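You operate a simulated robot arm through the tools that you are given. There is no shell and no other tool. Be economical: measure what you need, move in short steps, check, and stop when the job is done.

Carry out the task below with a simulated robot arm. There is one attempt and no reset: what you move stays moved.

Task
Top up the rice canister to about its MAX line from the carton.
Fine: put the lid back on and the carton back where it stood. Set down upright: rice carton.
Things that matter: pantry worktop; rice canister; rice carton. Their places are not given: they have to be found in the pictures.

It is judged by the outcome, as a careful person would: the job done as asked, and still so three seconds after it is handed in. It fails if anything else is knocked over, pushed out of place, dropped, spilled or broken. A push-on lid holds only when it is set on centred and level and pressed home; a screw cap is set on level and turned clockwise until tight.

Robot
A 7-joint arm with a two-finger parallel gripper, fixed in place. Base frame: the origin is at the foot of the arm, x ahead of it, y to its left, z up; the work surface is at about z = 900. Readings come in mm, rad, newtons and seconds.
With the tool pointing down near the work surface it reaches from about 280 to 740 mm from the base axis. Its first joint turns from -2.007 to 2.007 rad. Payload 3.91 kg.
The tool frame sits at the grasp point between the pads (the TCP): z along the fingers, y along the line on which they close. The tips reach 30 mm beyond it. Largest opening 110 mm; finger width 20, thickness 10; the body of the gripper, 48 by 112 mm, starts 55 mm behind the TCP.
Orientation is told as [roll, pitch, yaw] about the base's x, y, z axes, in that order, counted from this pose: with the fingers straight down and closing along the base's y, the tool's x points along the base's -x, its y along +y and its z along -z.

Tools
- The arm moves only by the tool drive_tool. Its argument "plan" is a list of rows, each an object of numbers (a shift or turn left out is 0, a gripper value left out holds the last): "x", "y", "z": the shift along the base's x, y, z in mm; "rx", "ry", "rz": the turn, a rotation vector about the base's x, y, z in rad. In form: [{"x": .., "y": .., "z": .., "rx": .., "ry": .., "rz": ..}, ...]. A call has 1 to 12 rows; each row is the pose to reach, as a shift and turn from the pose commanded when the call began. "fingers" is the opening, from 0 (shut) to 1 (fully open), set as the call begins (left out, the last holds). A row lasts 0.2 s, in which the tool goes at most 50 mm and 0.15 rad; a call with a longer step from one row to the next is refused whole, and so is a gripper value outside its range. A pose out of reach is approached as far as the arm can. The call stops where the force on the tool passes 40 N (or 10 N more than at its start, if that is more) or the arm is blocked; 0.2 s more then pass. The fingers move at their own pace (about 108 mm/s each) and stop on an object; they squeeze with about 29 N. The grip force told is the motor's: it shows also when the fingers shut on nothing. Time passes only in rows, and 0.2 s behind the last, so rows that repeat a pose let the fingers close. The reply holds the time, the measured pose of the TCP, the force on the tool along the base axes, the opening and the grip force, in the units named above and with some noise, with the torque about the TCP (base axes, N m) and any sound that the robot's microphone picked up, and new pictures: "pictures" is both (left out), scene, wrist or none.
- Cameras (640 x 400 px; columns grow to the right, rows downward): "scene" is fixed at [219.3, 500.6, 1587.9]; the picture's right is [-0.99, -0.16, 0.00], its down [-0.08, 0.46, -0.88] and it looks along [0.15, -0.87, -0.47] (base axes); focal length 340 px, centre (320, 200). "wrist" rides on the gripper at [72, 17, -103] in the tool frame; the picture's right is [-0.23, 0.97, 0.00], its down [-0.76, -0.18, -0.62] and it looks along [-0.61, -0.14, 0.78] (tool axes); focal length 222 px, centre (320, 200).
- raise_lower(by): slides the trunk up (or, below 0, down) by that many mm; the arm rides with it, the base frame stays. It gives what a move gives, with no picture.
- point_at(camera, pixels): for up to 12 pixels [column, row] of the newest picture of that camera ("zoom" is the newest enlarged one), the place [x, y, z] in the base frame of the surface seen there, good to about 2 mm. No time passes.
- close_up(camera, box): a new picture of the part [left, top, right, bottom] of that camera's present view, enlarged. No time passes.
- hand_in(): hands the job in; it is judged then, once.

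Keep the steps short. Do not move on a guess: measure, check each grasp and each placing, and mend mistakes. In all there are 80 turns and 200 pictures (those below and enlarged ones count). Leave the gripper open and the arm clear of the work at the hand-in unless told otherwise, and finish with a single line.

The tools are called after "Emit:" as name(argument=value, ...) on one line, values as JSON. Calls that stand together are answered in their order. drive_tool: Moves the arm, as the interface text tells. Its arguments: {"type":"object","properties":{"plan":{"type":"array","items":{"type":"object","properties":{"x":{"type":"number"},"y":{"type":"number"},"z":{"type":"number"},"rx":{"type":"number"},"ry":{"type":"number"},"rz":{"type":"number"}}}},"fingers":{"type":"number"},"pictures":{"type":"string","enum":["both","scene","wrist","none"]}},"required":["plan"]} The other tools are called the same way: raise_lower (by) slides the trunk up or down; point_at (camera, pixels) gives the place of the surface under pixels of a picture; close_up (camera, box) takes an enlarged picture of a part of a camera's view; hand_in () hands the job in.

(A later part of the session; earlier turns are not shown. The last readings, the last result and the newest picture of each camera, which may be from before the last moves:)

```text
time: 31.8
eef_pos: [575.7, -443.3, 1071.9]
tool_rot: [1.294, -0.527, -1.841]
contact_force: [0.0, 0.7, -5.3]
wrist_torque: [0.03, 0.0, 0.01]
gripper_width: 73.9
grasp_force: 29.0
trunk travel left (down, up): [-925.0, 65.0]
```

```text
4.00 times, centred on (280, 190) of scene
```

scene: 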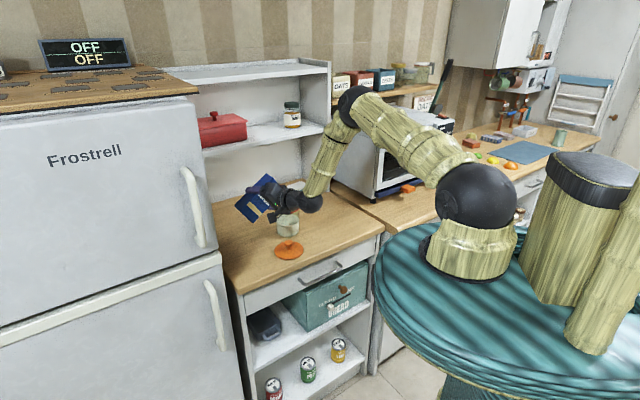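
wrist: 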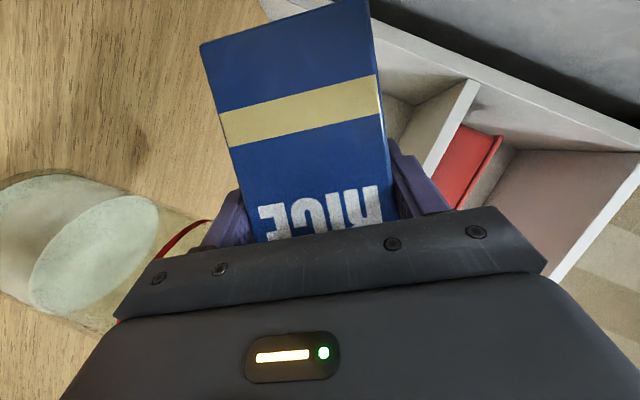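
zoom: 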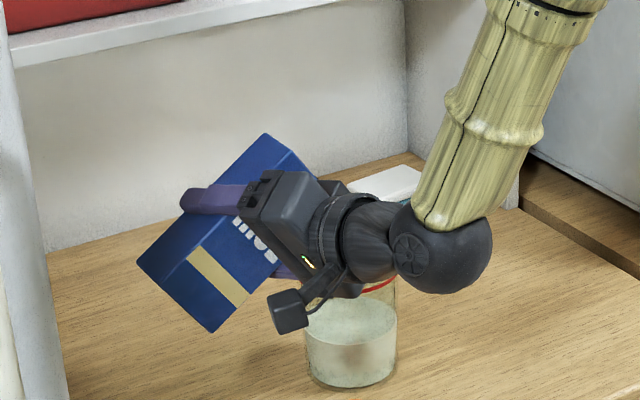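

Nothing has flowed yet. I'll tilt on to 1.26 rad in small steps.

Emit:
drive_tool(plan=[{"x": 0.7, "y": 0.7, "z": 4.5, "rx": 0.099, "ry": -0.099}, {"x": 0.2, "y": 0.2, "z": 10, "rx": 0.198, "ry": -0.198}, {"x": 0.2, "y": 0.2, "z": 10, "rx": 0.198, "ry": -0.198}])

Emit:
close_up(camera="scene", box=[210, 140, 350, 240])

```text
time: 32.6
eef_pos: [575.9, -442.9, 1082.5]
tool_rot: [1.437, -0.28, -1.895]
contact_force: [-0.4, -0.4, -4.3]
wrist_torque: [-0.01, 0.0, 0.0]
gripper_width: 73.9
grasp_force: 29.3
trunk travel left (down, up): [-925.0, 65.0]
```

scene: 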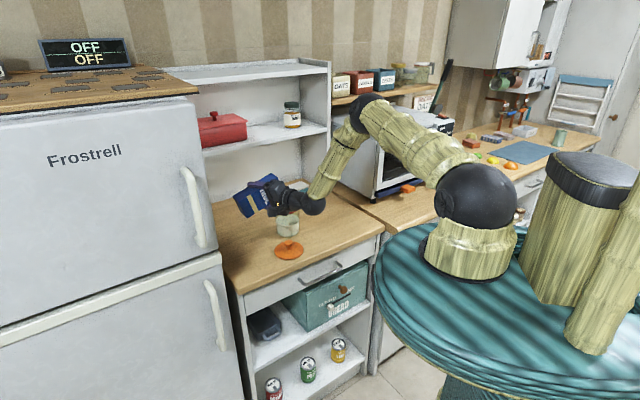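
wrist: 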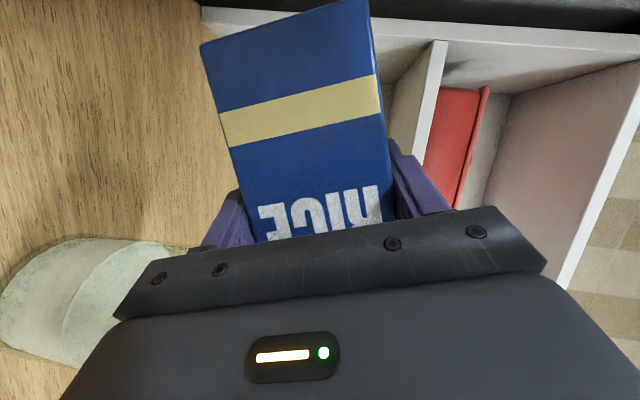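

```text
4.00 times, centred on (280, 190) of scene
```

zoom: 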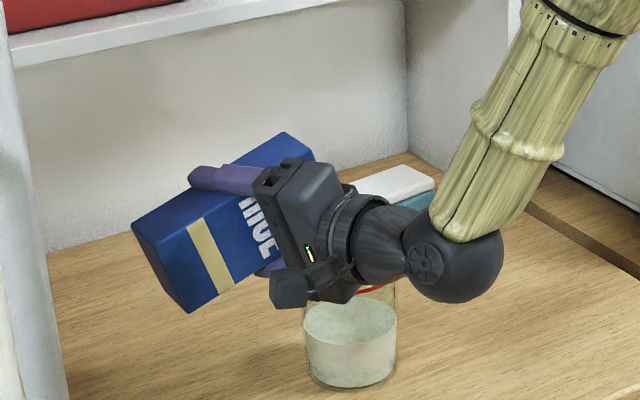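

Still no flow, and the weight is unchanged. I'll tilt to 1.40 rad with the lip held fixed, pausing briefly.

Emit:
drive_tool(plan=[{"x": -1.6, "y": -1.6, "z": 11.4, "rx": 0.099, "ry": -0.099}, {"x": -1.6, "y": -1.6, "z": 11.4, "rx": 0.099, "ry": -0.099}], pictures="scene")

Emit:
close_up(camera="scene", box=[210, 140, 350, 240])

```text
time: 33.2
eef_pos: [575.7, -445.3, 1094.7]
tool_rot: [1.499, -0.154, -1.912]
contact_force: [-0.5, -0.6, -5.2]
wrist_torque: [-0.01, 0.01, -0.02]
gripper_width: 73.9
grasp_force: 29.2
trunk travel left (down, up): [-925.0, 65.0]
```

scene: 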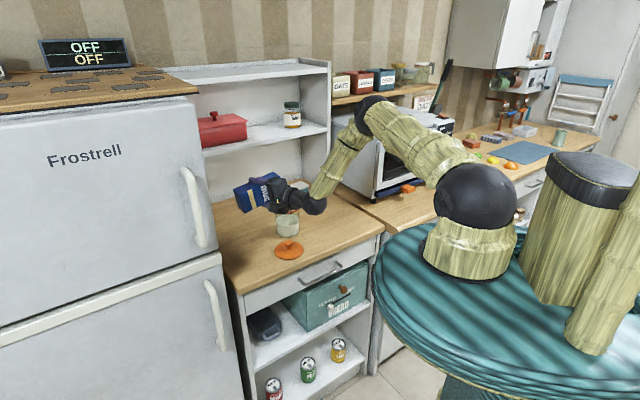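

```text
4.00 times, centred on (280, 190) of scene
```

zoom: 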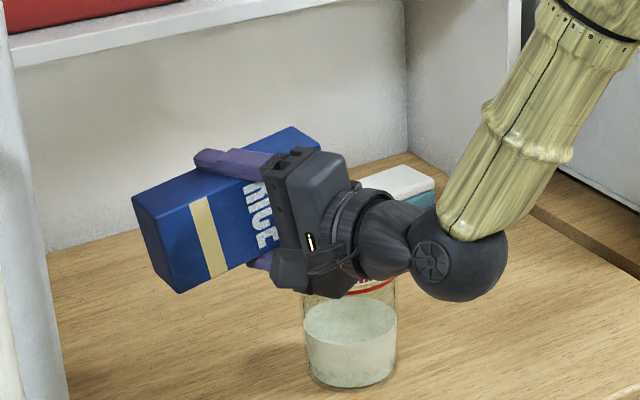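

Rice is still not running at 1.40 rad. Next is 1.54 rad.

Emit:
drive_tool(plan=[{"x": -2.7, "y": -2.7, "z": 11, "rx": 0.099, "ry": -0.099}, {"x": -2.7, "y": -2.7, "z": 11, "rx": 0.099, "ry": -0.099}], pictures="none")

Emit:
close_up(camera="scene", box=[210, 140, 350, 240])

```text
time: 33.8
eef_pos: [572.6, -448.6, 1105.2]
tool_rot: [1.557, -0.029, -1.916]
contact_force: [0.2, 0.1, -4.7]
wrist_torque: [-0.01, -0.01, 0.01]
gripper_width: 74.0
grasp_force: 29.0
trunk travel left (down, up): [-925.0, 65.0]
```

```text
4.00 times, centred on (280, 190) of scene
```

zoom: 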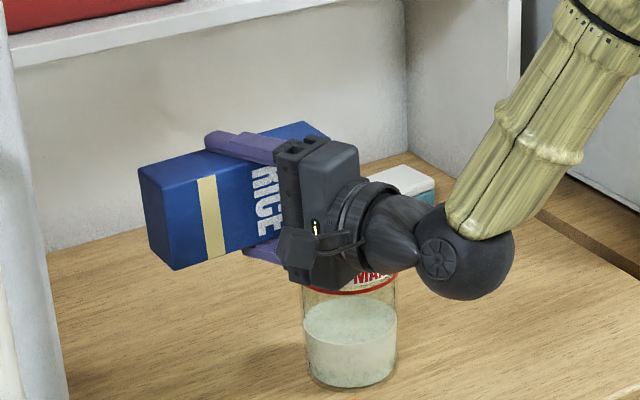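

Still nothing at 90°. The rice needs a steeper angle, so I'll go to 1.68 rad.

Emit:
drive_tool(plan=[{"x": -3.7, "y": -3.7, "z": 10.3, "rx": 0.099, "ry": -0.099}, {"x": -3.7, "y": -3.7, "z": 10.3, "rx": 0.099, "ry": -0.099}], pictures="none")

Emit:
close_up(camera="scene", box=[210, 140, 350, 240])

```text
time: 34.4
eef_pos: [568.3, -451.8, 1115.1]
tool_rot: [1.617, 0.1, -1.915]
contact_force: [-0.8, 0.7, -4.3]
wrist_torque: [-0.01, 0.0, 0.03]
gripper_width: 73.8
grasp_force: 28.7
trunk travel left (down, up): [-925.0, 65.0]
```

```text
4.00 times, centred on (280, 190) of scene
```

zoom: 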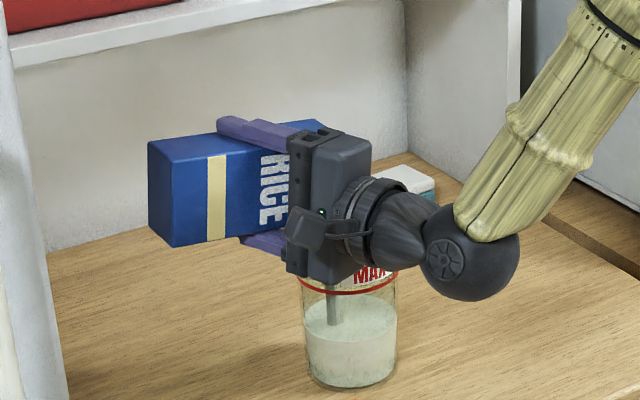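

Rice is now streaming into the canister, at zoom (333, 310), inside the mouth. I'll hold this tilt for a moment and watch the rate.

Emit:
drive_tool(plan=[{}, {}, {}, {}], pictures="none")

Emit:
close_up(camera="scene", box=[210, 140, 350, 240])

```text
time: 35.4
eef_pos: [567.3, -452.6, 1115.7]
tool_rot: [1.617, 0.096, -1.914]
contact_force: [0.7, -0.1, -5.5]
wrist_torque: [-0.01, 0.0, 0.0]
gripper_width: 74.1
grasp_force: 29.0
trunk travel left (down, up): [-925.0, 65.0]
```

```text
4.00 times, centred on (280, 190) of scene
```

zoom: 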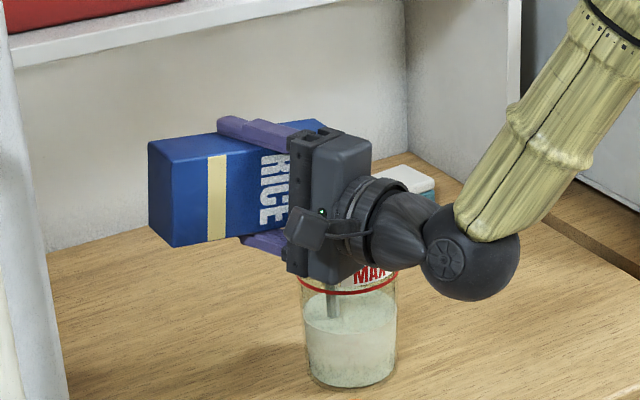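

The stream is steady and the front edge of the rice has risen to about row 332. The MAX ring front is at about row 290, at roughly 1 mm per px. I'll hold for another 1.2 s.

Emit:
drive_tool(plan=[{}, {}, {}, {}, {}], pictures="none")

Emit:
close_up(camera="scene", box=[260, 190, 330, 240])

```text
time: 36.6
eef_pos: [568.3, -451.8, 1115.6]
tool_rot: [1.617, 0.097, -1.914]
contact_force: [-0.1, 0.1, -3.6]
wrist_torque: [0.0, 0.03, 0.01]
gripper_width: 73.7
grasp_force: 28.8
trunk travel left (down, up): [-925.0, 65.0]
```

```text
8.00 times, centred on (295, 215) of scene
```

zoom: 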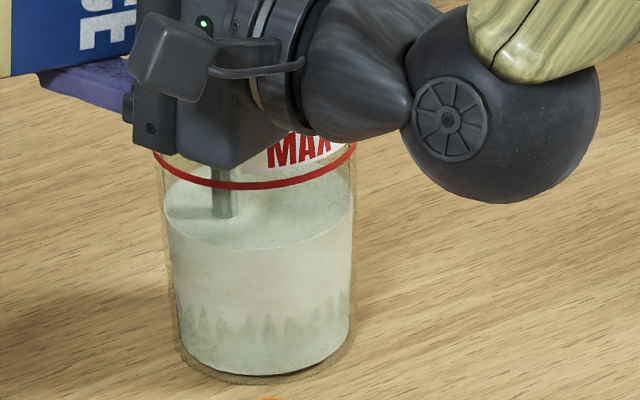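

The front edge is at row 248 and the ring at row 188, so about 30 mm remains, rising roughly 7 mm/s. I'll hold 2.4 s and check again.

Emit:
drive_tool(plan=[{}, {}, {}, {}, {}, {}, {}, {}, {}, {}, {}], pictures="none")

Emit:
close_up(camera="scene", box=[260, 190, 330, 240])

```text
time: 39.0
eef_pos: [568.2, -451.4, 1115.5]
tool_rot: [1.616, 0.098, -1.915]
contact_force: [1.0, 1.1, -3.7]
wrist_torque: [-0.03, -0.01, -0.05]
gripper_width: 73.8
grasp_force: 29.2
trunk travel left (down, up): [-925.0, 65.0]
```

```text
8.00 times, centred on (295, 215) of scene
```

zoom: 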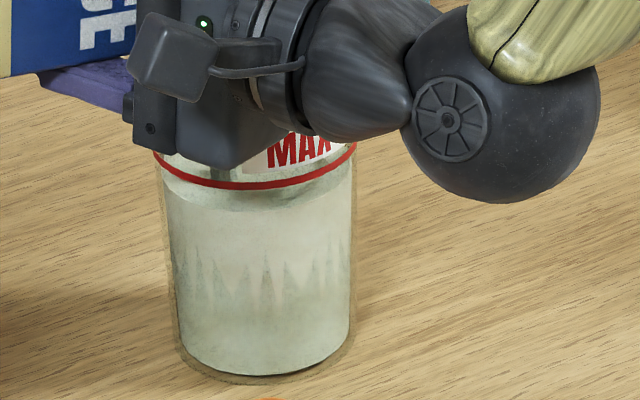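

The front edge is at about row 208, with some 10 mm to go. I'll hold 0.8 s more and tilt back in the same call, retracing the path to stop the flow.

Emit:
drive_tool(plan=[{}, {}, {}, {}, {"x": 3.7, "y": 3.7, "z": -10.3, "rx": -0.099, "ry": 0.099}, {"x": 6.4, "y": 6.4, "z": -21.3, "rx": -0.198, "ry": 0.198}, {"x": 8.0, "y": 8.0, "z": -32.7, "rx": -0.297, "ry": 0.297}], pictures="scene")

Emit:
close_up(camera="scene", box=[260, 190, 330, 240])

```text
time: 40.6
eef_pos: [575.5, -440.9, 1081.9]
tool_rot: [1.434, -0.283, -1.898]
contact_force: [1.1, 0.0, -3.7]
wrist_torque: [-0.01, 0.04, -0.03]
gripper_width: 74.2
grasp_force: 29.0
trunk travel left (down, up): [-925.0, 65.0]
```

scene: 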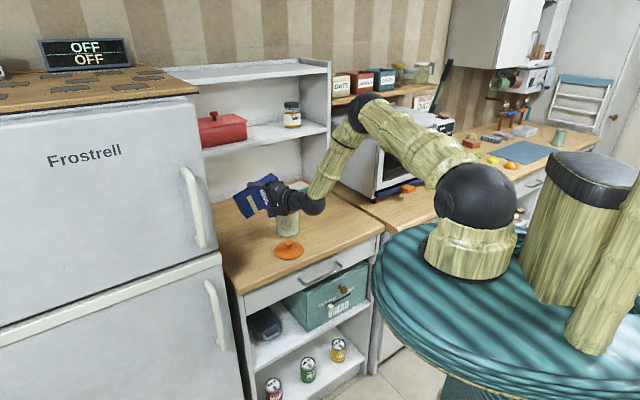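

```text
8.00 times, centred on (295, 215) of scene
```

zoom: 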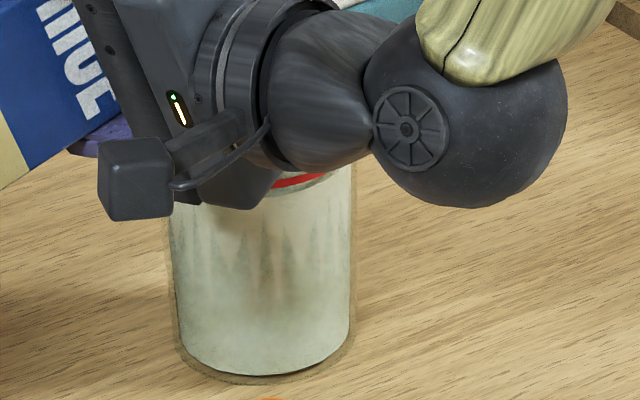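

The flow has stopped. I'll continue tilting back to upright, retracing the clear path upward.

Emit:
drive_tool(plan=[{"x": 0.5, "y": 0.5, "z": -5.5, "rx": -0.099, "ry": 0.099}, {"x": -0.2, "y": -0.2, "z": -10, "rx": -0.198, "ry": 0.198}, {"x": -2.1, "y": -2.1, "z": -1.2, "rx": -0.297, "ry": 0.297}, {"x": -5, "y": -5, "z": 9, "rx": -0.396, "ry": 0.396}, {"x": -8.9, "y": -8.9, "z": 33, "rx": -0.495, "ry": 0.495}, {"x": -13.9, "y": -13.9, "z": 58.5, "rx": -0.594, "ry": 0.594}, {"x": -19.6, "y": -19.6, "z": 75, "rx": -0.693, "ry": 0.693}, {"x": -26.2, "y": -26.2, "z": 90, "rx": -0.792, "ry": 0.792}, {"x": -33.3, "y": -33.3, "z": 94, "rx": -0.891, "ry": 0.891}, {"x": -33.3, "y": -33.3, "z": 94, "rx": -0.891, "ry": 0.891}], pictures="scene")

Emit:
close_up(camera="scene", box=[250, 140, 362, 240])

```text
time: 42.8
eef_pos: [542.5, -476.9, 1176.9]
tool_rot: [-0.007, -1.131, -0.779]
contact_force: [-0.7, 0.0, -4.7]
wrist_torque: [0.01, 0.0, -0.02]
gripper_width: 73.9
grasp_force: 28.9
trunk travel left (down, up): [-925.0, 65.0]
```

scene: 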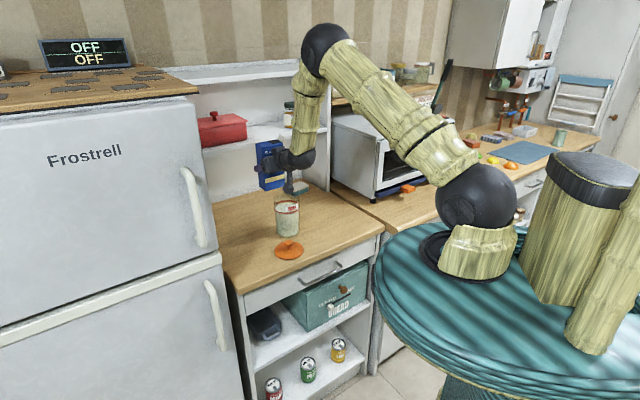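

```text
4.00 times, centred on (306, 190) of scene
```

zoom: 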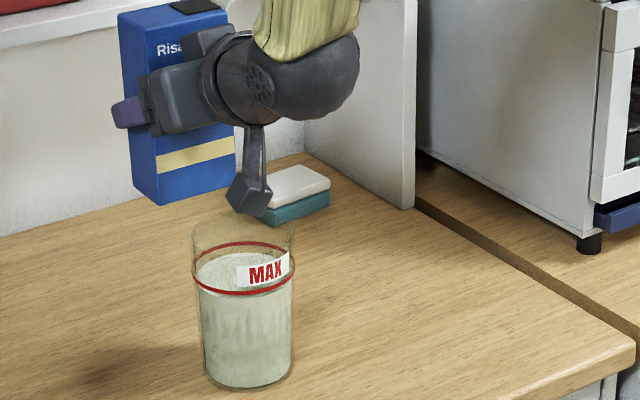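

Emit:
close_up(camera="scene", box=[262, 185, 322, 245])

```text
6.67 times, centred on (292, 215) of scene
```

zoom: 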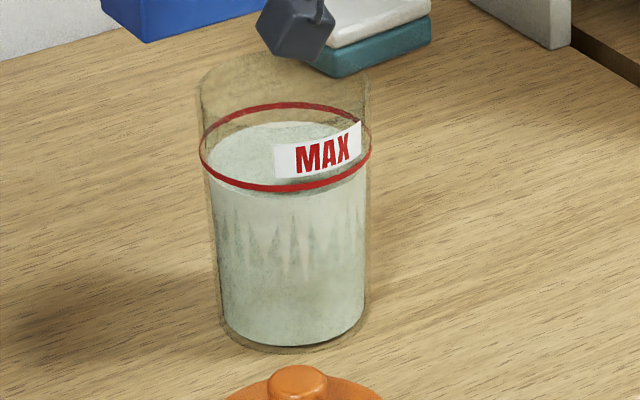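

The surface looks a little below the ring: the back edge of the rice is at row ~122 and the ring back at ~104. I'll measure it.

Emit:
point_at(camera="zoom", pixels=[[250, 130], [275, 126], [300, 124], [275, 118], [290, 104], [285, 187], [285, 196], [260, 150], [285, 340], [240, 70], [320, 130]])

```text
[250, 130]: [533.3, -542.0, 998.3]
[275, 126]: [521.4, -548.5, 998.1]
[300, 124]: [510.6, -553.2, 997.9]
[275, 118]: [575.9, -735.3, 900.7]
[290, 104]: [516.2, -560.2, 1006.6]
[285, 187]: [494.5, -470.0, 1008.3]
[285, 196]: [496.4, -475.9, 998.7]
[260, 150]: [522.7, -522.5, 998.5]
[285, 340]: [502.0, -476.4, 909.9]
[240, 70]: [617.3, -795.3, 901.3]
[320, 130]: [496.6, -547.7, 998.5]
```

The rice is at z 998 and MAX at z 1007, so about 9 mm short. I'll give one more short pour by repeating the checked path to 1.68 rad.

Emit:
drive_tool(plan=[{"x": 7.1, "y": 7.1, "z": -5.4, "rx": 0.099, "ry": -0.099}, {"x": 13.7, "y": 13.7, "z": -23.4, "rx": 0.198, "ry": -0.198}, {"x": 19.4, "y": 19.4, "z": -40.2, "rx": 0.297, "ry": -0.297}, {"x": 24.4, "y": 24.4, "z": -65.9, "rx": 0.396, "ry": -0.396}, {"x": 28.4, "y": 28.4, "z": -85.9, "rx": 0.495, "ry": -0.495}, {"x": 31.3, "y": 31.3, "z": -94.9, "rx": 0.594, "ry": -0.594}, {"x": 33.1, "y": 33.1, "z": -103.7, "rx": 0.693, "ry": -0.693}, {"x": 33.8, "y": 33.8, "z": -99.2, "rx": 0.792, "ry": -0.792}, {"x": 33.3, "y": 33.3, "z": -93.7, "rx": 0.891, "ry": -0.891}, {"x": 31.7, "y": 31.7, "z": -82.3, "rx": 0.99, "ry": -0.99}, {"x": 29, "y": 29, "z": -71.3, "rx": 1.089, "ry": -1.089}, {"x": 25.3, "y": 25.3, "z": -61, "rx": 1.188, "ry": -1.188}], pictures="none")

Emit:
close_up(camera="scene", box=[260, 190, 330, 240])

```text
time: 45.4
eef_pos: [567.2, -452.3, 1117.1]
tool_rot: [1.618, 0.102, -1.915]
contact_force: [0.5, 0.0, -4.7]
wrist_torque: [-0.02, 0.06, -0.01]
gripper_width: 73.9
grasp_force: 28.8
trunk travel left (down, up): [-925.0, 65.0]
```

```text
8.00 times, centred on (295, 215) of scene
```

zoom: 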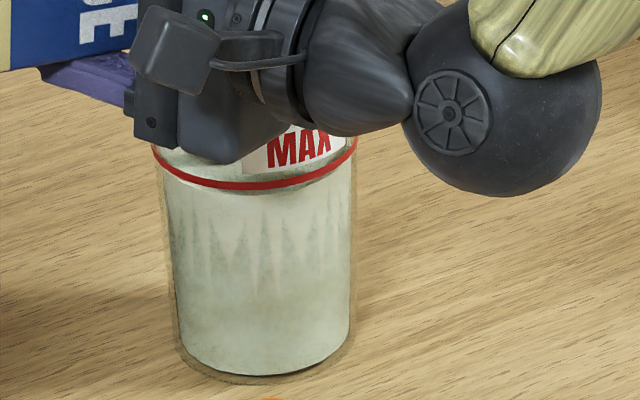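

Emit:
drive_tool(plan=[{}, {}], pictures="none")

Emit:
close_up(camera="scene", box=[270, 195, 312, 225])

Emit:
point_at(camera="zoom", pixels=[[140, 190], [160, 190], [150, 175], [420, 190], [300, 210], [180, 200], [300, 225], [230, 215]])

```text
time: 46.0
eef_pos: [567.7, -453.1, 1119.3]
tool_rot: [1.615, 0.096, -1.915]
contact_force: [0.1, -0.2, -3.8]
wrist_torque: [0.02, 0.02, -0.03]
gripper_width: 73.7
grasp_force: 28.9
trunk travel left (down, up): [-925.0, 65.0]
```

```text
13.33 times, centred on (291, 210) of scene
```

zoom: 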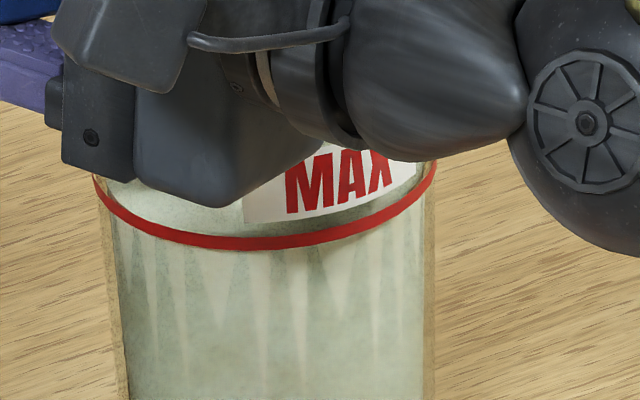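

```text
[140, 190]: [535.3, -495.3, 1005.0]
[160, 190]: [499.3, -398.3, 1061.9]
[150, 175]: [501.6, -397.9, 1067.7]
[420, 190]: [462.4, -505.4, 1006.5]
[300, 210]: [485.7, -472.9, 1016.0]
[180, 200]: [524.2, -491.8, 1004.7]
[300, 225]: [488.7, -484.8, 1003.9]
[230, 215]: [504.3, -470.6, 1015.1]
```

The rice now reads z≈1004.8 and MAX is 1007, so I'll tilt back now. The tail of the flow will add a little.

Emit:
drive_tool(plan=[{"x": 3.7, "y": 3.7, "z": -10.3, "rx": -0.099, "ry": 0.099}, {"x": 6.4, "y": 6.4, "z": -21.3, "rx": -0.198, "ry": 0.198}, {"x": 8, "y": 8, "z": -32.7, "rx": -0.297, "ry": 0.297}, {"x": 8.5, "y": 8.5, "z": -38.2, "rx": -0.396, "ry": 0.396}, {"x": 7.8, "y": 7.8, "z": -42.7, "rx": -0.495, "ry": 0.495}, {"x": 6, "y": 6, "z": -33.9, "rx": -0.594, "ry": 0.594}, {"x": 3.1, "y": 3.1, "z": -24.9, "rx": -0.693, "ry": 0.693}, {"x": -0.9, "y": -0.9, "z": -4.9, "rx": -0.792, "ry": 0.792}, {"x": -5.9, "y": -5.9, "z": 20.8, "rx": -0.891, "ry": 0.891}, {"x": -11.6, "y": -11.6, "z": 37.6, "rx": -0.99, "ry": 0.99}, {"x": -18.2, "y": -18.2, "z": 55.6, "rx": -1.089, "ry": 1.089}, {"x": -25.3, "y": -25.3, "z": 61, "rx": -1.188, "ry": 1.188}], pictures="scene")

Emit:
close_up(camera="scene", box=[262, 185, 322, 245])

Emit:
point_at(camera="zoom", pixels=[[250, 130], [275, 126], [300, 124], [260, 150], [300, 120], [290, 104], [285, 187], [320, 130], [230, 150]])

```text
time: 48.6
eef_pos: [544.7, -477.1, 1177.4]
tool_rot: [-0.01, -1.129, -0.776]
contact_force: [-0.6, 0.2, -4.4]
wrist_torque: [0.01, 0.0, -0.03]
gripper_width: 73.9
grasp_force: 28.4
trunk travel left (down, up): [-925.0, 65.0]
```

scene: 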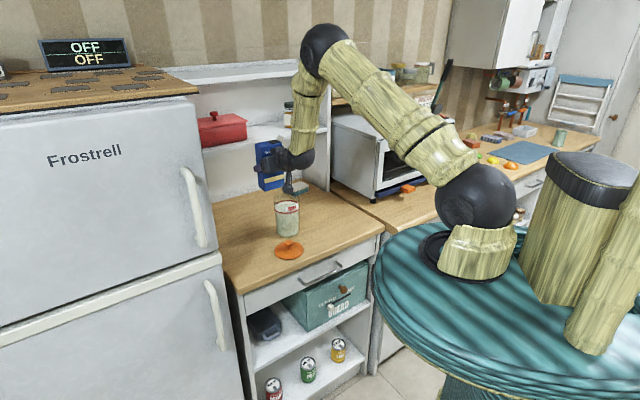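

```text
6.67 times, centred on (292, 215) of scene
```

zoom: 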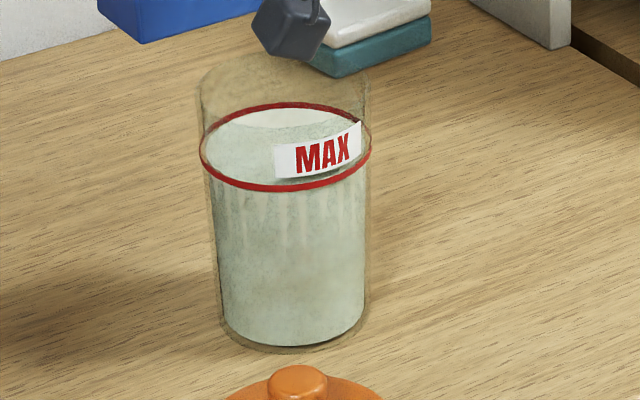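

```text
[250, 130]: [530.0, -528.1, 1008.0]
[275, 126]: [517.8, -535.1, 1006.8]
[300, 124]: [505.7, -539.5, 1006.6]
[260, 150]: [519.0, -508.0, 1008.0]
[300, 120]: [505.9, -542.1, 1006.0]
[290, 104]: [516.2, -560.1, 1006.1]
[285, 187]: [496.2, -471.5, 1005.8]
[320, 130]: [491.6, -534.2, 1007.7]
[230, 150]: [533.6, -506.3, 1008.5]
```

The rice surface is now at z≈1007, right at MAX, with no spill visible. I'll carry the carton back along the same path to where it stood.

Emit:
drive_tool(plan=[{}, {"x": -32, "y": -24}, {"x": -64, "y": -47}, {"x": -96, "y": -71}, {"x": -128, "y": -95}, {"x": -160, "y": -118}, {"x": -192, "y": -142}, {"x": -192, "y": -142}], pictures="none")

Emit:
drive_tool(plan=[{"z": -40}, {"z": -80}, {"z": -120}, {"z": -155}, {"z": -180}, {"z": -190}, {"z": -190}])

Emit:
close_up(camera="scene", box=[290, 150, 430, 240])

```text
time: 50.4
eef_pos: [350.8, -620.7, 1179.2]
tool_rot: [-0.002, -1.132, -0.782]
contact_force: [0.3, -0.8, -4.5]
wrist_torque: [0.03, 0.02, 0.04]
gripper_width: 74.0
grasp_force: 29.1
trunk travel left (down, up): [-925.0, 65.0]
```

```text
time: 52.0
eef_pos: [350.8, -619.8, 988.1]
tool_rot: [-0.002, -1.131, -0.784]
contact_force: [-0.2, -0.1, -3.4]
wrist_torque: [0.01, 0.02, 0.0]
gripper_width: 73.8
grasp_force: 29.3
trunk travel left (down, up): [-925.0, 65.0]
```

scene: 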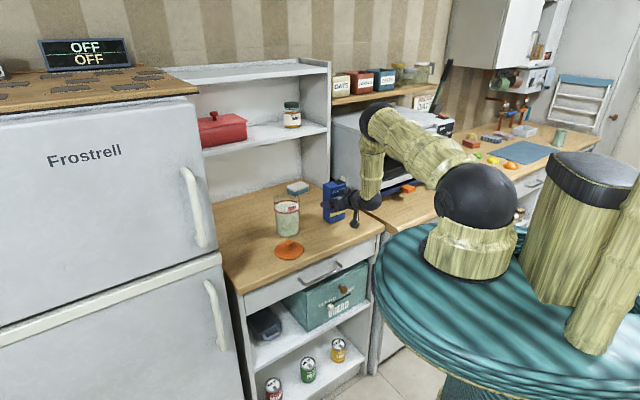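
wrist: 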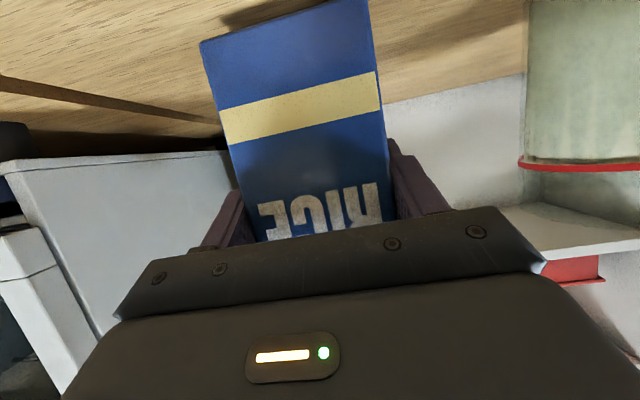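

```text
4.44 times, centred on (360, 195) of scene
```

zoom: 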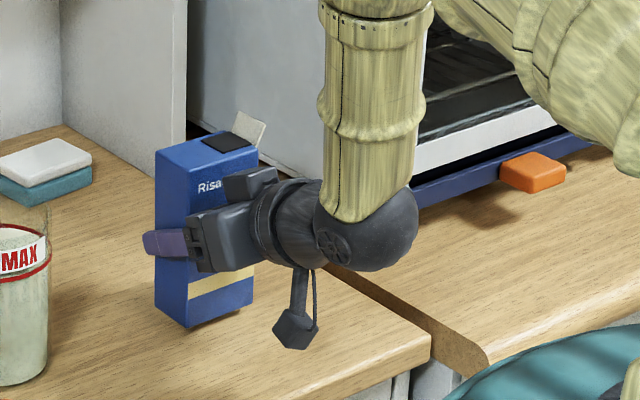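

The carton is about 10 mm above the wood and upright. I'll lower it gently to contact.

Emit:
drive_tool(plan=[{"x": -0.7, "y": -0.7, "z": -4}, {"x": -1, "y": -1, "z": -8}, {"x": -1, "y": -1, "z": -9.5}, {"x": -1, "y": -1, "z": -10.5}], pictures="none")

```text
time: 53.0
eef_pos: [349.0, -620.9, 977.4]
tool_rot: [-0.003, -1.132, -0.782]
contact_force: [0.4, 0.1, -3.8]
wrist_torque: [0.1, 0.01, -0.05]
gripper_width: 74.0
grasp_force: 29.0
trunk travel left (down, up): [-925.0, 65.0]
```

Not touching yet. I'll go on in 1 mm steps.

Emit:
drive_tool(plan=[{"z": -1}, {"z": -2}], pictures="none")

```text
time: 53.6
eef_pos: [348.5, -619.1, 976.9]
tool_rot: [-0.003, -1.134, -0.781]
contact_force: [-3.5, 0.3, 8.4]
wrist_torque: [0.59, 0.09, 0.15]
gripper_width: 74.1
grasp_force: 29.1
trunk travel left (down, up): [-925.0, 65.0]
```

The carton is touching the wood with the force now upward. I'll release, then check that it stands.

Emit:
drive_tool(plan=[{"z": 1}, {"z": 1}, {"z": 1}, {"z": 1}], fingers=1)

Emit:
close_up(camera="scene", box=[290, 150, 430, 240])

```text
time: 54.6
eef_pos: [350.1, -620.4, 977.7]
tool_rot: [-0.002, -1.129, -0.782]
contact_force: [-0.8, -0.2, 0.2]
wrist_torque: [0.01, -0.03, 0.02]
gripper_width: 110.2
grasp_force: 0.2
trunk travel left (down, up): [-925.0, 65.0]
```

scene: 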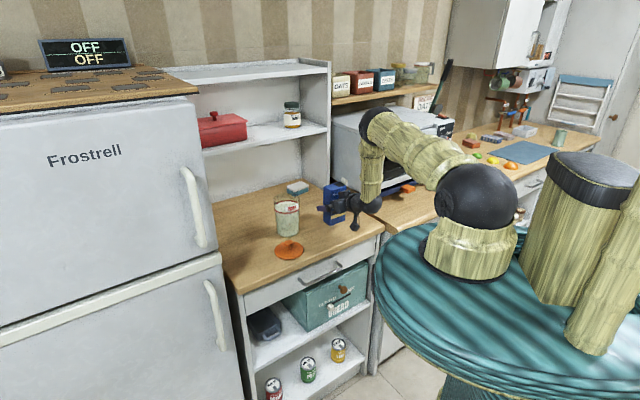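
wrist: 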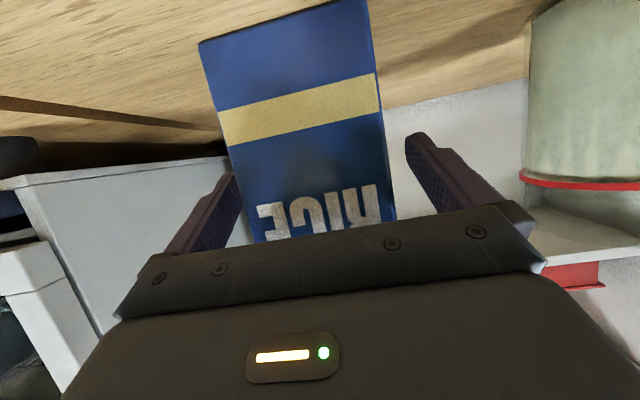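

```text
4.44 times, centred on (360, 195) of scene
```

zoom: 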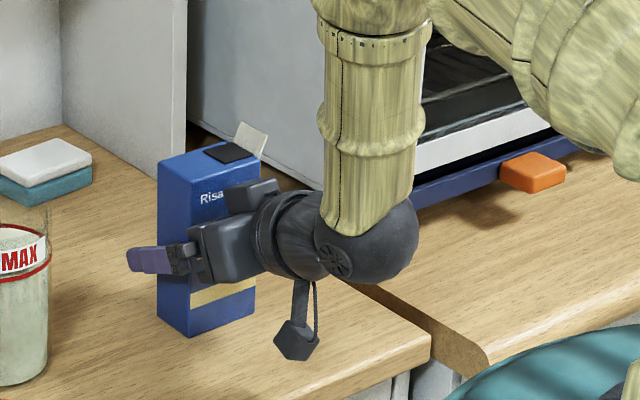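

The carton stands upright at its original spot. I'll back straight out along the heading, then rise.

Emit:
drive_tool(plan=[{"x": -15, "y": 15}, {"x": -40, "y": 39}, {"x": -60, "y": 58}, {"x": -79, "y": 77}, {"x": -79, "y": 77, "z": 40}, {"x": -79, "y": 77, "z": 85}, {"x": -75, "y": 90, "z": 130}, {"x": -65, "y": 110, "z": 170}, {"x": -50, "y": 140, "z": 205}, {"x": -50, "y": 140, "z": 237}], pictures="none")

Emit:
drive_tool(plan=[{"rx": 0.1, "ry": 0.1}, {"rx": 0.2, "ry": 0.2}, {"rx": 0.3, "ry": 0.3}, {"rx": 0.4, "ry": 0.4}, {"rx": 0.5, "ry": 0.5}, {"rx": 0.6, "ry": 0.6}, {"rx": 0.7, "ry": 0.7}, {"rx": 0.8, "ry": 0.8}, {"rx": 0.8, "ry": 0.8}], pictures="none")

Emit:
drive_tool(plan=[{"x": 30, "y": 14, "rz": 0.131}, {"x": 60, "y": 28, "rz": 0.262}, {"x": 90, "y": 42, "rz": 0.393}, {"x": 120, "y": 56, "rz": 0.524}, {"x": 150, "y": 70, "rz": 0.655}, {"x": 175, "y": 80, "rz": 0.785}, {"x": 175, "y": 80, "rz": 0.785}], fingers=0.6)

```text
time: 56.8
eef_pos: [298.0, -478.9, 1213.9]
tool_rot: [-0.002, -1.132, -0.784]
contact_force: [-0.9, 0.1, 1.1]
wrist_torque: [-0.02, 0.02, -0.01]
gripper_width: 110.0
grasp_force: 0.0
trunk travel left (down, up): [-925.0, 65.0]
```

```text
time: 58.8
eef_pos: [298.1, -481.1, 1211.7]
tool_rot: [0.001, 0.003, -0.784]
contact_force: [-0.4, 0.0, 0.8]
wrist_torque: [0.02, -0.02, -0.01]
gripper_width: 109.9
grasp_force: 0.0
trunk travel left (down, up): [-925.0, 65.0]
```

```text
time: 60.4
eef_pos: [473.8, -401.2, 1214.7]
tool_rot: [0.0, -0.001, 0.001]
contact_force: [-0.3, 0.9, 0.1]
wrist_torque: [-0.01, 0.0, -0.04]
gripper_width: 66.1
grasp_force: 0.0
trunk travel left (down, up): [-925.0, 65.0]
```

scene: 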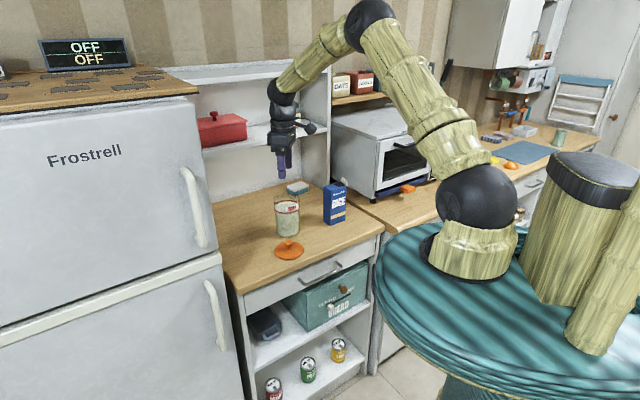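
wrist: 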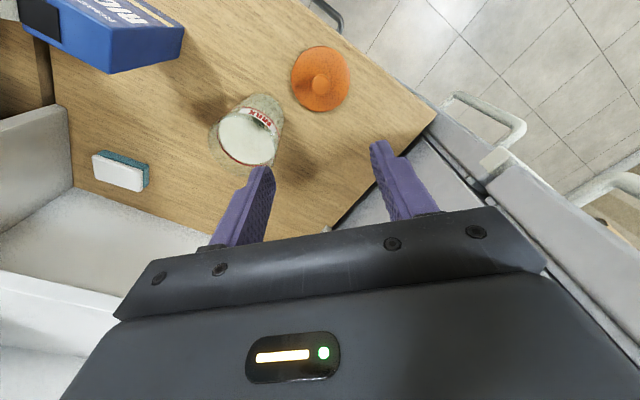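

Everything is standing and the tool is above the lid again. Before picking up the lid I'll measure the canister rim and the lid from this view.

Emit:
close_up(camera="wrist", box=[200, 30, 360, 180])

Emit:
point_at(camera="wrist", pixels=[[320, 84], [292, 80], [349, 78], [319, 48], [320, 110], [313, 84], [328, 84], [320, 77], [320, 92], [245, 140]])

```text
2.67 times, centred on (280, 105) of wrist
```

zoom: 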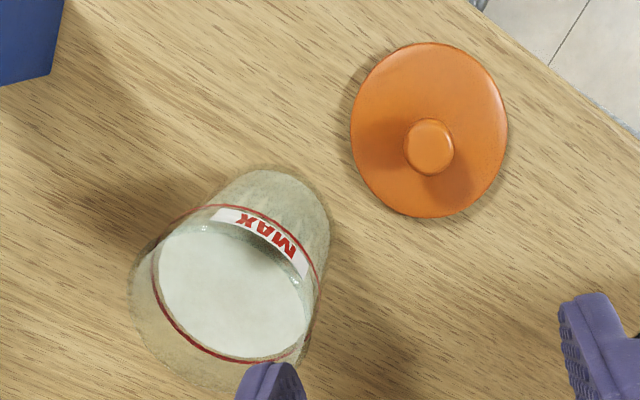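

```text
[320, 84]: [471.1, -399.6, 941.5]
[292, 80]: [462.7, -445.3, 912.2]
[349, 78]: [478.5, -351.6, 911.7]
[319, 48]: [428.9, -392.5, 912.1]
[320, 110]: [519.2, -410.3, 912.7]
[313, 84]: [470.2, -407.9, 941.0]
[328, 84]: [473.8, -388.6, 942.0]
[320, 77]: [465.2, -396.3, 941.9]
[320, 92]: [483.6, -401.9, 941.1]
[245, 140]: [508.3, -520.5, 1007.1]
```

The lid knob is at about (473, -400), where I left it. I'll go down to the same grip height as at release, x +1 mm and z≈944.

Emit:
drive_tool(plan=[{"x": 1, "z": -45}, {"x": 1, "z": -90}, {"x": 1, "z": -135}, {"x": 1, "z": -180}, {"x": 1, "z": -220}, {"x": 1, "z": -250}, {"x": 1, "z": -268}, {"x": 1, "z": -268}], pictures="none")

Emit:
drive_tool(plan=[{}, {}, {}], fingers=0, pictures="wrist")

```text
time: 62.2
eef_pos: [474.3, -401.6, 945.9]
tool_rot: [-0.001, 0.0, 0.001]
contact_force: [-0.7, -0.2, -0.2]
wrist_torque: [-0.01, -0.02, 0.02]
gripper_width: 66.2
grasp_force: 0.1
trunk travel left (down, up): [-925.0, 65.0]
```

```text
time: 63.0
eef_pos: [475.5, -403.0, 945.0]
tool_rot: [0.0, 0.001, 0.003]
contact_force: [-0.9, -0.1, 0.7]
wrist_torque: [-0.01, 0.0, -0.01]
gripper_width: 28.3
grasp_force: 29.1
trunk travel left (down, up): [-925.0, 65.0]
```

wrist: 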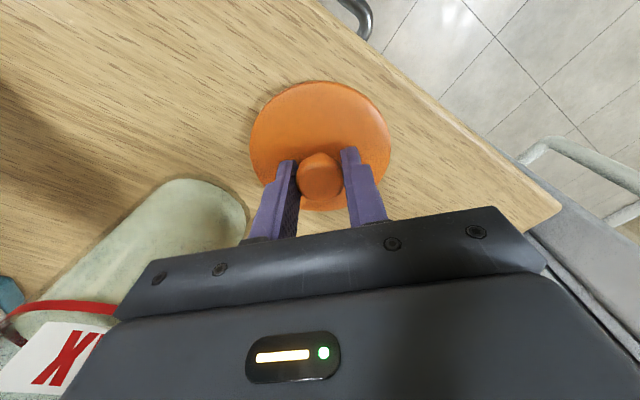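

The lid sits in the fingers exactly as when I took it off. I'll lift it high, carry it over the canister, and stop with its underside about 20 mm above the rim.

Emit:
drive_tool(plan=[{"z": 20}, {"z": 65}, {"z": 110}, {"z": 155}, {"z": 200}, {"z": 220}, {"x": 10, "y": -37, "z": 222}, {"x": 20, "y": -75, "z": 222}, {"x": 32, "y": -115, "z": 222}, {"x": 32, "y": -115, "z": 185}, {"x": 32, "y": -115, "z": 162}, {"x": 32, "y": -115, "z": 162}])

Emit:
close_up(camera="scene", box=[250, 165, 370, 250])

```text
time: 65.6
eef_pos: [505.8, -512.5, 1106.6]
tool_rot: [0.0, 0.001, 0.002]
contact_force: [0.0, -1.3, 0.0]
wrist_torque: [-0.02, 0.02, -0.03]
gripper_width: 28.5
grasp_force: 29.2
trunk travel left (down, up): [-925.0, 65.0]
```

scene: 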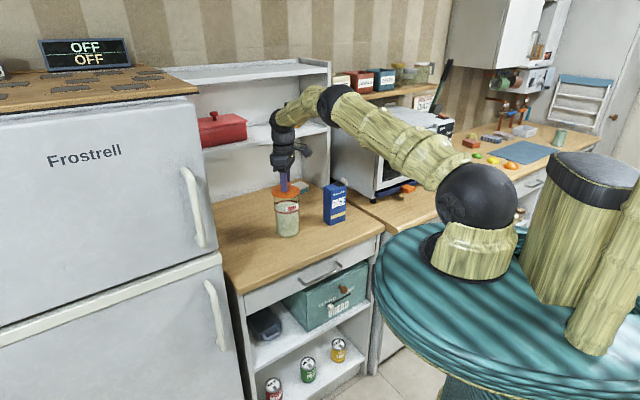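
wrist: 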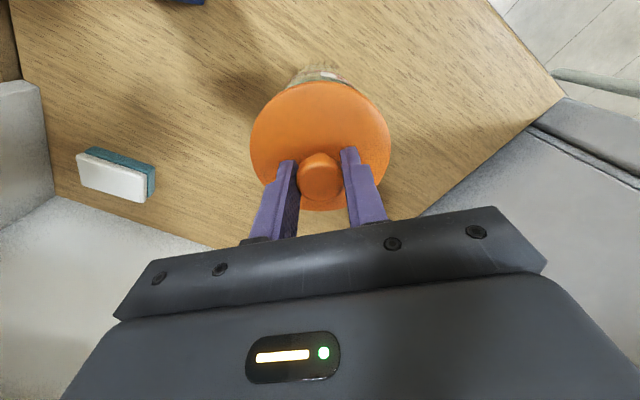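

```text
4.71 times, centred on (310, 208) of scene
```

zoom: 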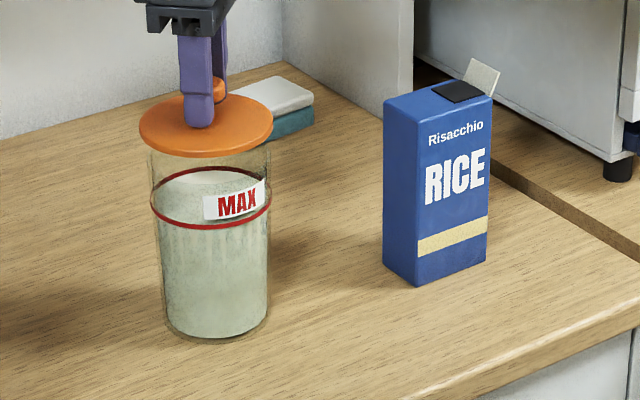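

The lid hovers over the mouth. I'll take another pose reading and measure the lid and canister outlines to check they're centred.

Emit:
drive_tool(plan=[{}], pictures="none")

Emit:
close_up(camera="scene", box=[262, 175, 322, 245])

Emit:
point_at(camera="wrist", pixels=[[252, 140], [389, 140], [320, 84], [270, 100], [370, 100], [320, 120]])

```text
time: 66.0
eef_pos: [506.9, -514.6, 1106.8]
tool_rot: [-0.002, 0.0, 0.003]
contact_force: [0.8, 0.8, -1.1]
wrist_torque: [-0.01, -0.02, 0.01]
gripper_width: 28.2
grasp_force: 29.0
trunk travel left (down, up): [-925.0, 65.0]
```

```text
5.71 times, centred on (292, 210) of scene
```

zoom: 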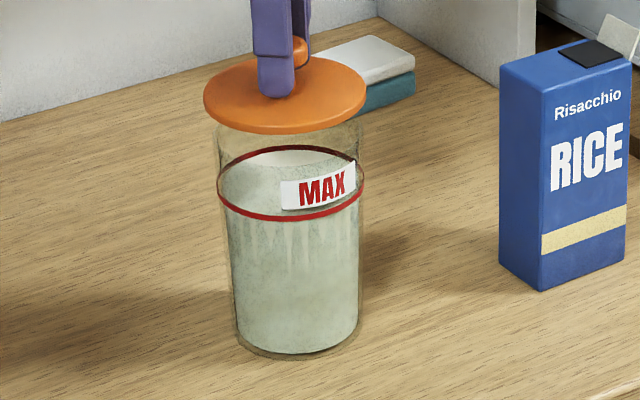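

```text
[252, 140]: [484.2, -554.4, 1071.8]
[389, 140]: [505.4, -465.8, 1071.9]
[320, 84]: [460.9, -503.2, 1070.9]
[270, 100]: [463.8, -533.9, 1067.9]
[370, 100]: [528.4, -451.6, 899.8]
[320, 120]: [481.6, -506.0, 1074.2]
```

The lid and canister axes agree within about 1 mm. I'll lower straight down slowly onto the rim.

Emit:
drive_tool(plan=[{"z": -6}, {"z": -12}, {"z": -17}, {"z": -20}], pictures="none")

Emit:
drive_tool(plan=[{"z": -2}, {"z": -4}, {"z": -5.5}], pictures="wrist")

```text
time: 67.0
eef_pos: [508.3, -514.8, 1087.8]
tool_rot: [0.0, -0.001, 0.001]
contact_force: [0.3, 0.5, -0.5]
wrist_torque: [0.02, -0.01, 0.03]
gripper_width: 28.1
grasp_force: 28.0
trunk travel left (down, up): [-925.0, 65.0]
```

```text
time: 67.8
eef_pos: [507.6, -515.1, 1081.9]
tool_rot: [-0.002, 0.001, 0.002]
contact_force: [-0.4, -1.9, 2.1]
wrist_torque: [0.03, 0.03, 0.0]
gripper_width: 28.3
grasp_force: 29.0
trunk travel left (down, up): [-925.0, 65.0]
```

wrist: 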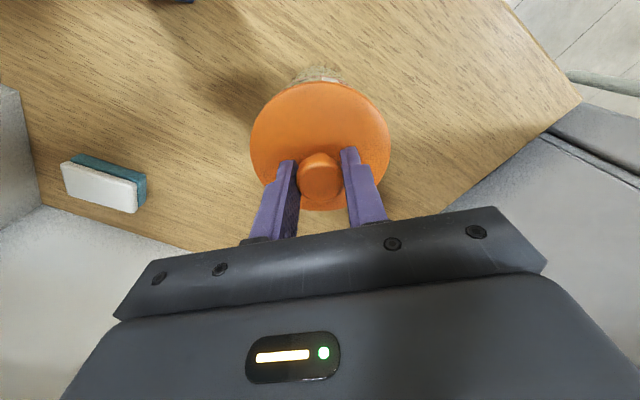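

Contact is just starting at 2 N. I'll press down in 1 mm steps to push the lid home, watching the force and listening for a click.

Emit:
drive_tool(plan=[{"z": -1}, {"z": -2}, {"z": -3}], pictures="none")

```text
time: 68.6
eef_pos: [506.8, -514.1, 1081.5]
tool_rot: [-0.003, -0.004, 0.0]
contact_force: [2.1, -0.9, 21.8]
wrist_torque: [0.27, 0.26, -0.04]
gripper_width: 28.1
grasp_force: 29.1
trunk travel left (down, up): [-925.0, 65.0]
```

22 N and firm, with no click yet. I'll press a little harder.

Emit:
drive_tool(plan=[{"z": -1}, {"z": -2}, {"z": -3}, {"z": -4}], pictures="none")

Emit:
close_up(camera="scene", box=[262, 175, 322, 245])

```text
time: 69.6
eef_pos: [508.0, -516.3, 1081.5]
tool_rot: [-0.007, -0.007, -0.001]
contact_force: [-3.1, 3.3, 15.1]
wrist_torque: [0.45, 0.39, -0.01]
gripper_width: 28.4
grasp_force: 29.1
trunk travel left (down, up): [-925.0, 65.0]
stopped in row 4: the force on the tool passed its limit at 41 N (the readings are from after the stop); the commanded pose is now the measured one
```

```text
5.71 times, centred on (292, 210) of scene
```

zoom: 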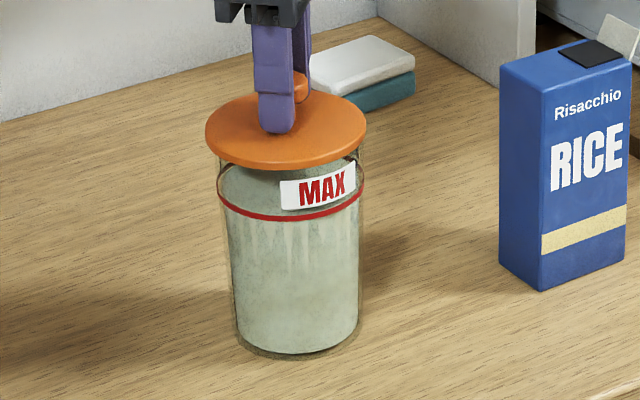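

The press reached 41 N with the lid at its original height (TCP z 1081.5, as at pick-up). I'll compare lid heights using the original view and measurement points.

Emit:
drive_tool(plan=[{}, {}], pictures="both")

Emit:
close_up(camera="scene", box=[265, 180, 355, 240])

Emit:
point_at(camera="zoom", pixels=[[165, 160], [70, 115], [250, 110], [165, 150], [110, 145], [220, 145], [100, 100], [215, 95]])

```text
time: 70.2
eef_pos: [508.2, -515.3, 1082.1]
tool_rot: [-0.009, -0.009, 0.002]
contact_force: [0.6, -1.0, 20.1]
wrist_torque: [0.29, 0.01, -0.04]
gripper_width: 28.2
grasp_force: 29.3
trunk travel left (down, up): [-925.0, 65.0]
```

scene: 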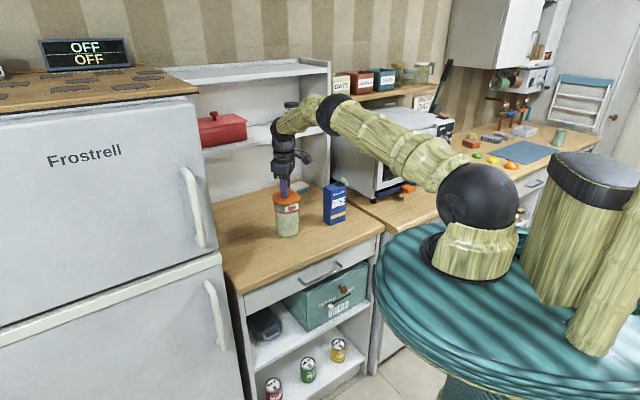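
wrist: 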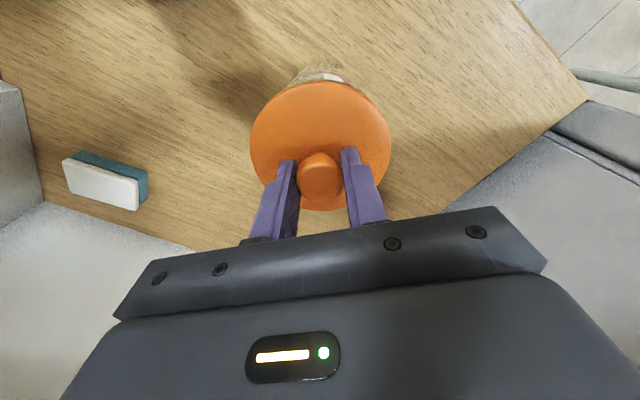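

```text
6.67 times, centred on (310, 210) of scene
```

zoom: 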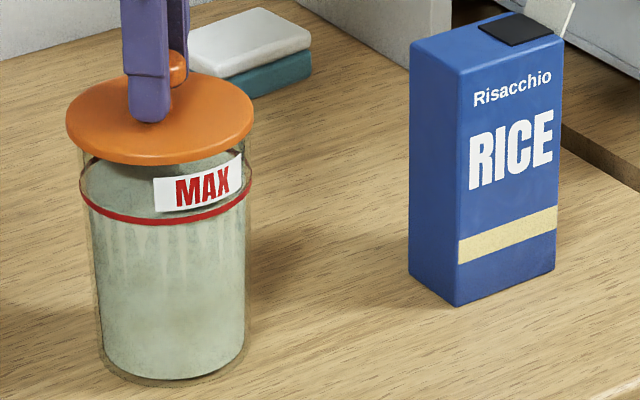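

```text
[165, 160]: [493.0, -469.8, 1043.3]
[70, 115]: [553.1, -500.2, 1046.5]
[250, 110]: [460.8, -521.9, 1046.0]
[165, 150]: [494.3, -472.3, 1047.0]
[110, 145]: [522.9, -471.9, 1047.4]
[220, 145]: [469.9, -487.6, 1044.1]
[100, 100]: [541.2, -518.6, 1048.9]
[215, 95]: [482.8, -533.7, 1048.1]
```

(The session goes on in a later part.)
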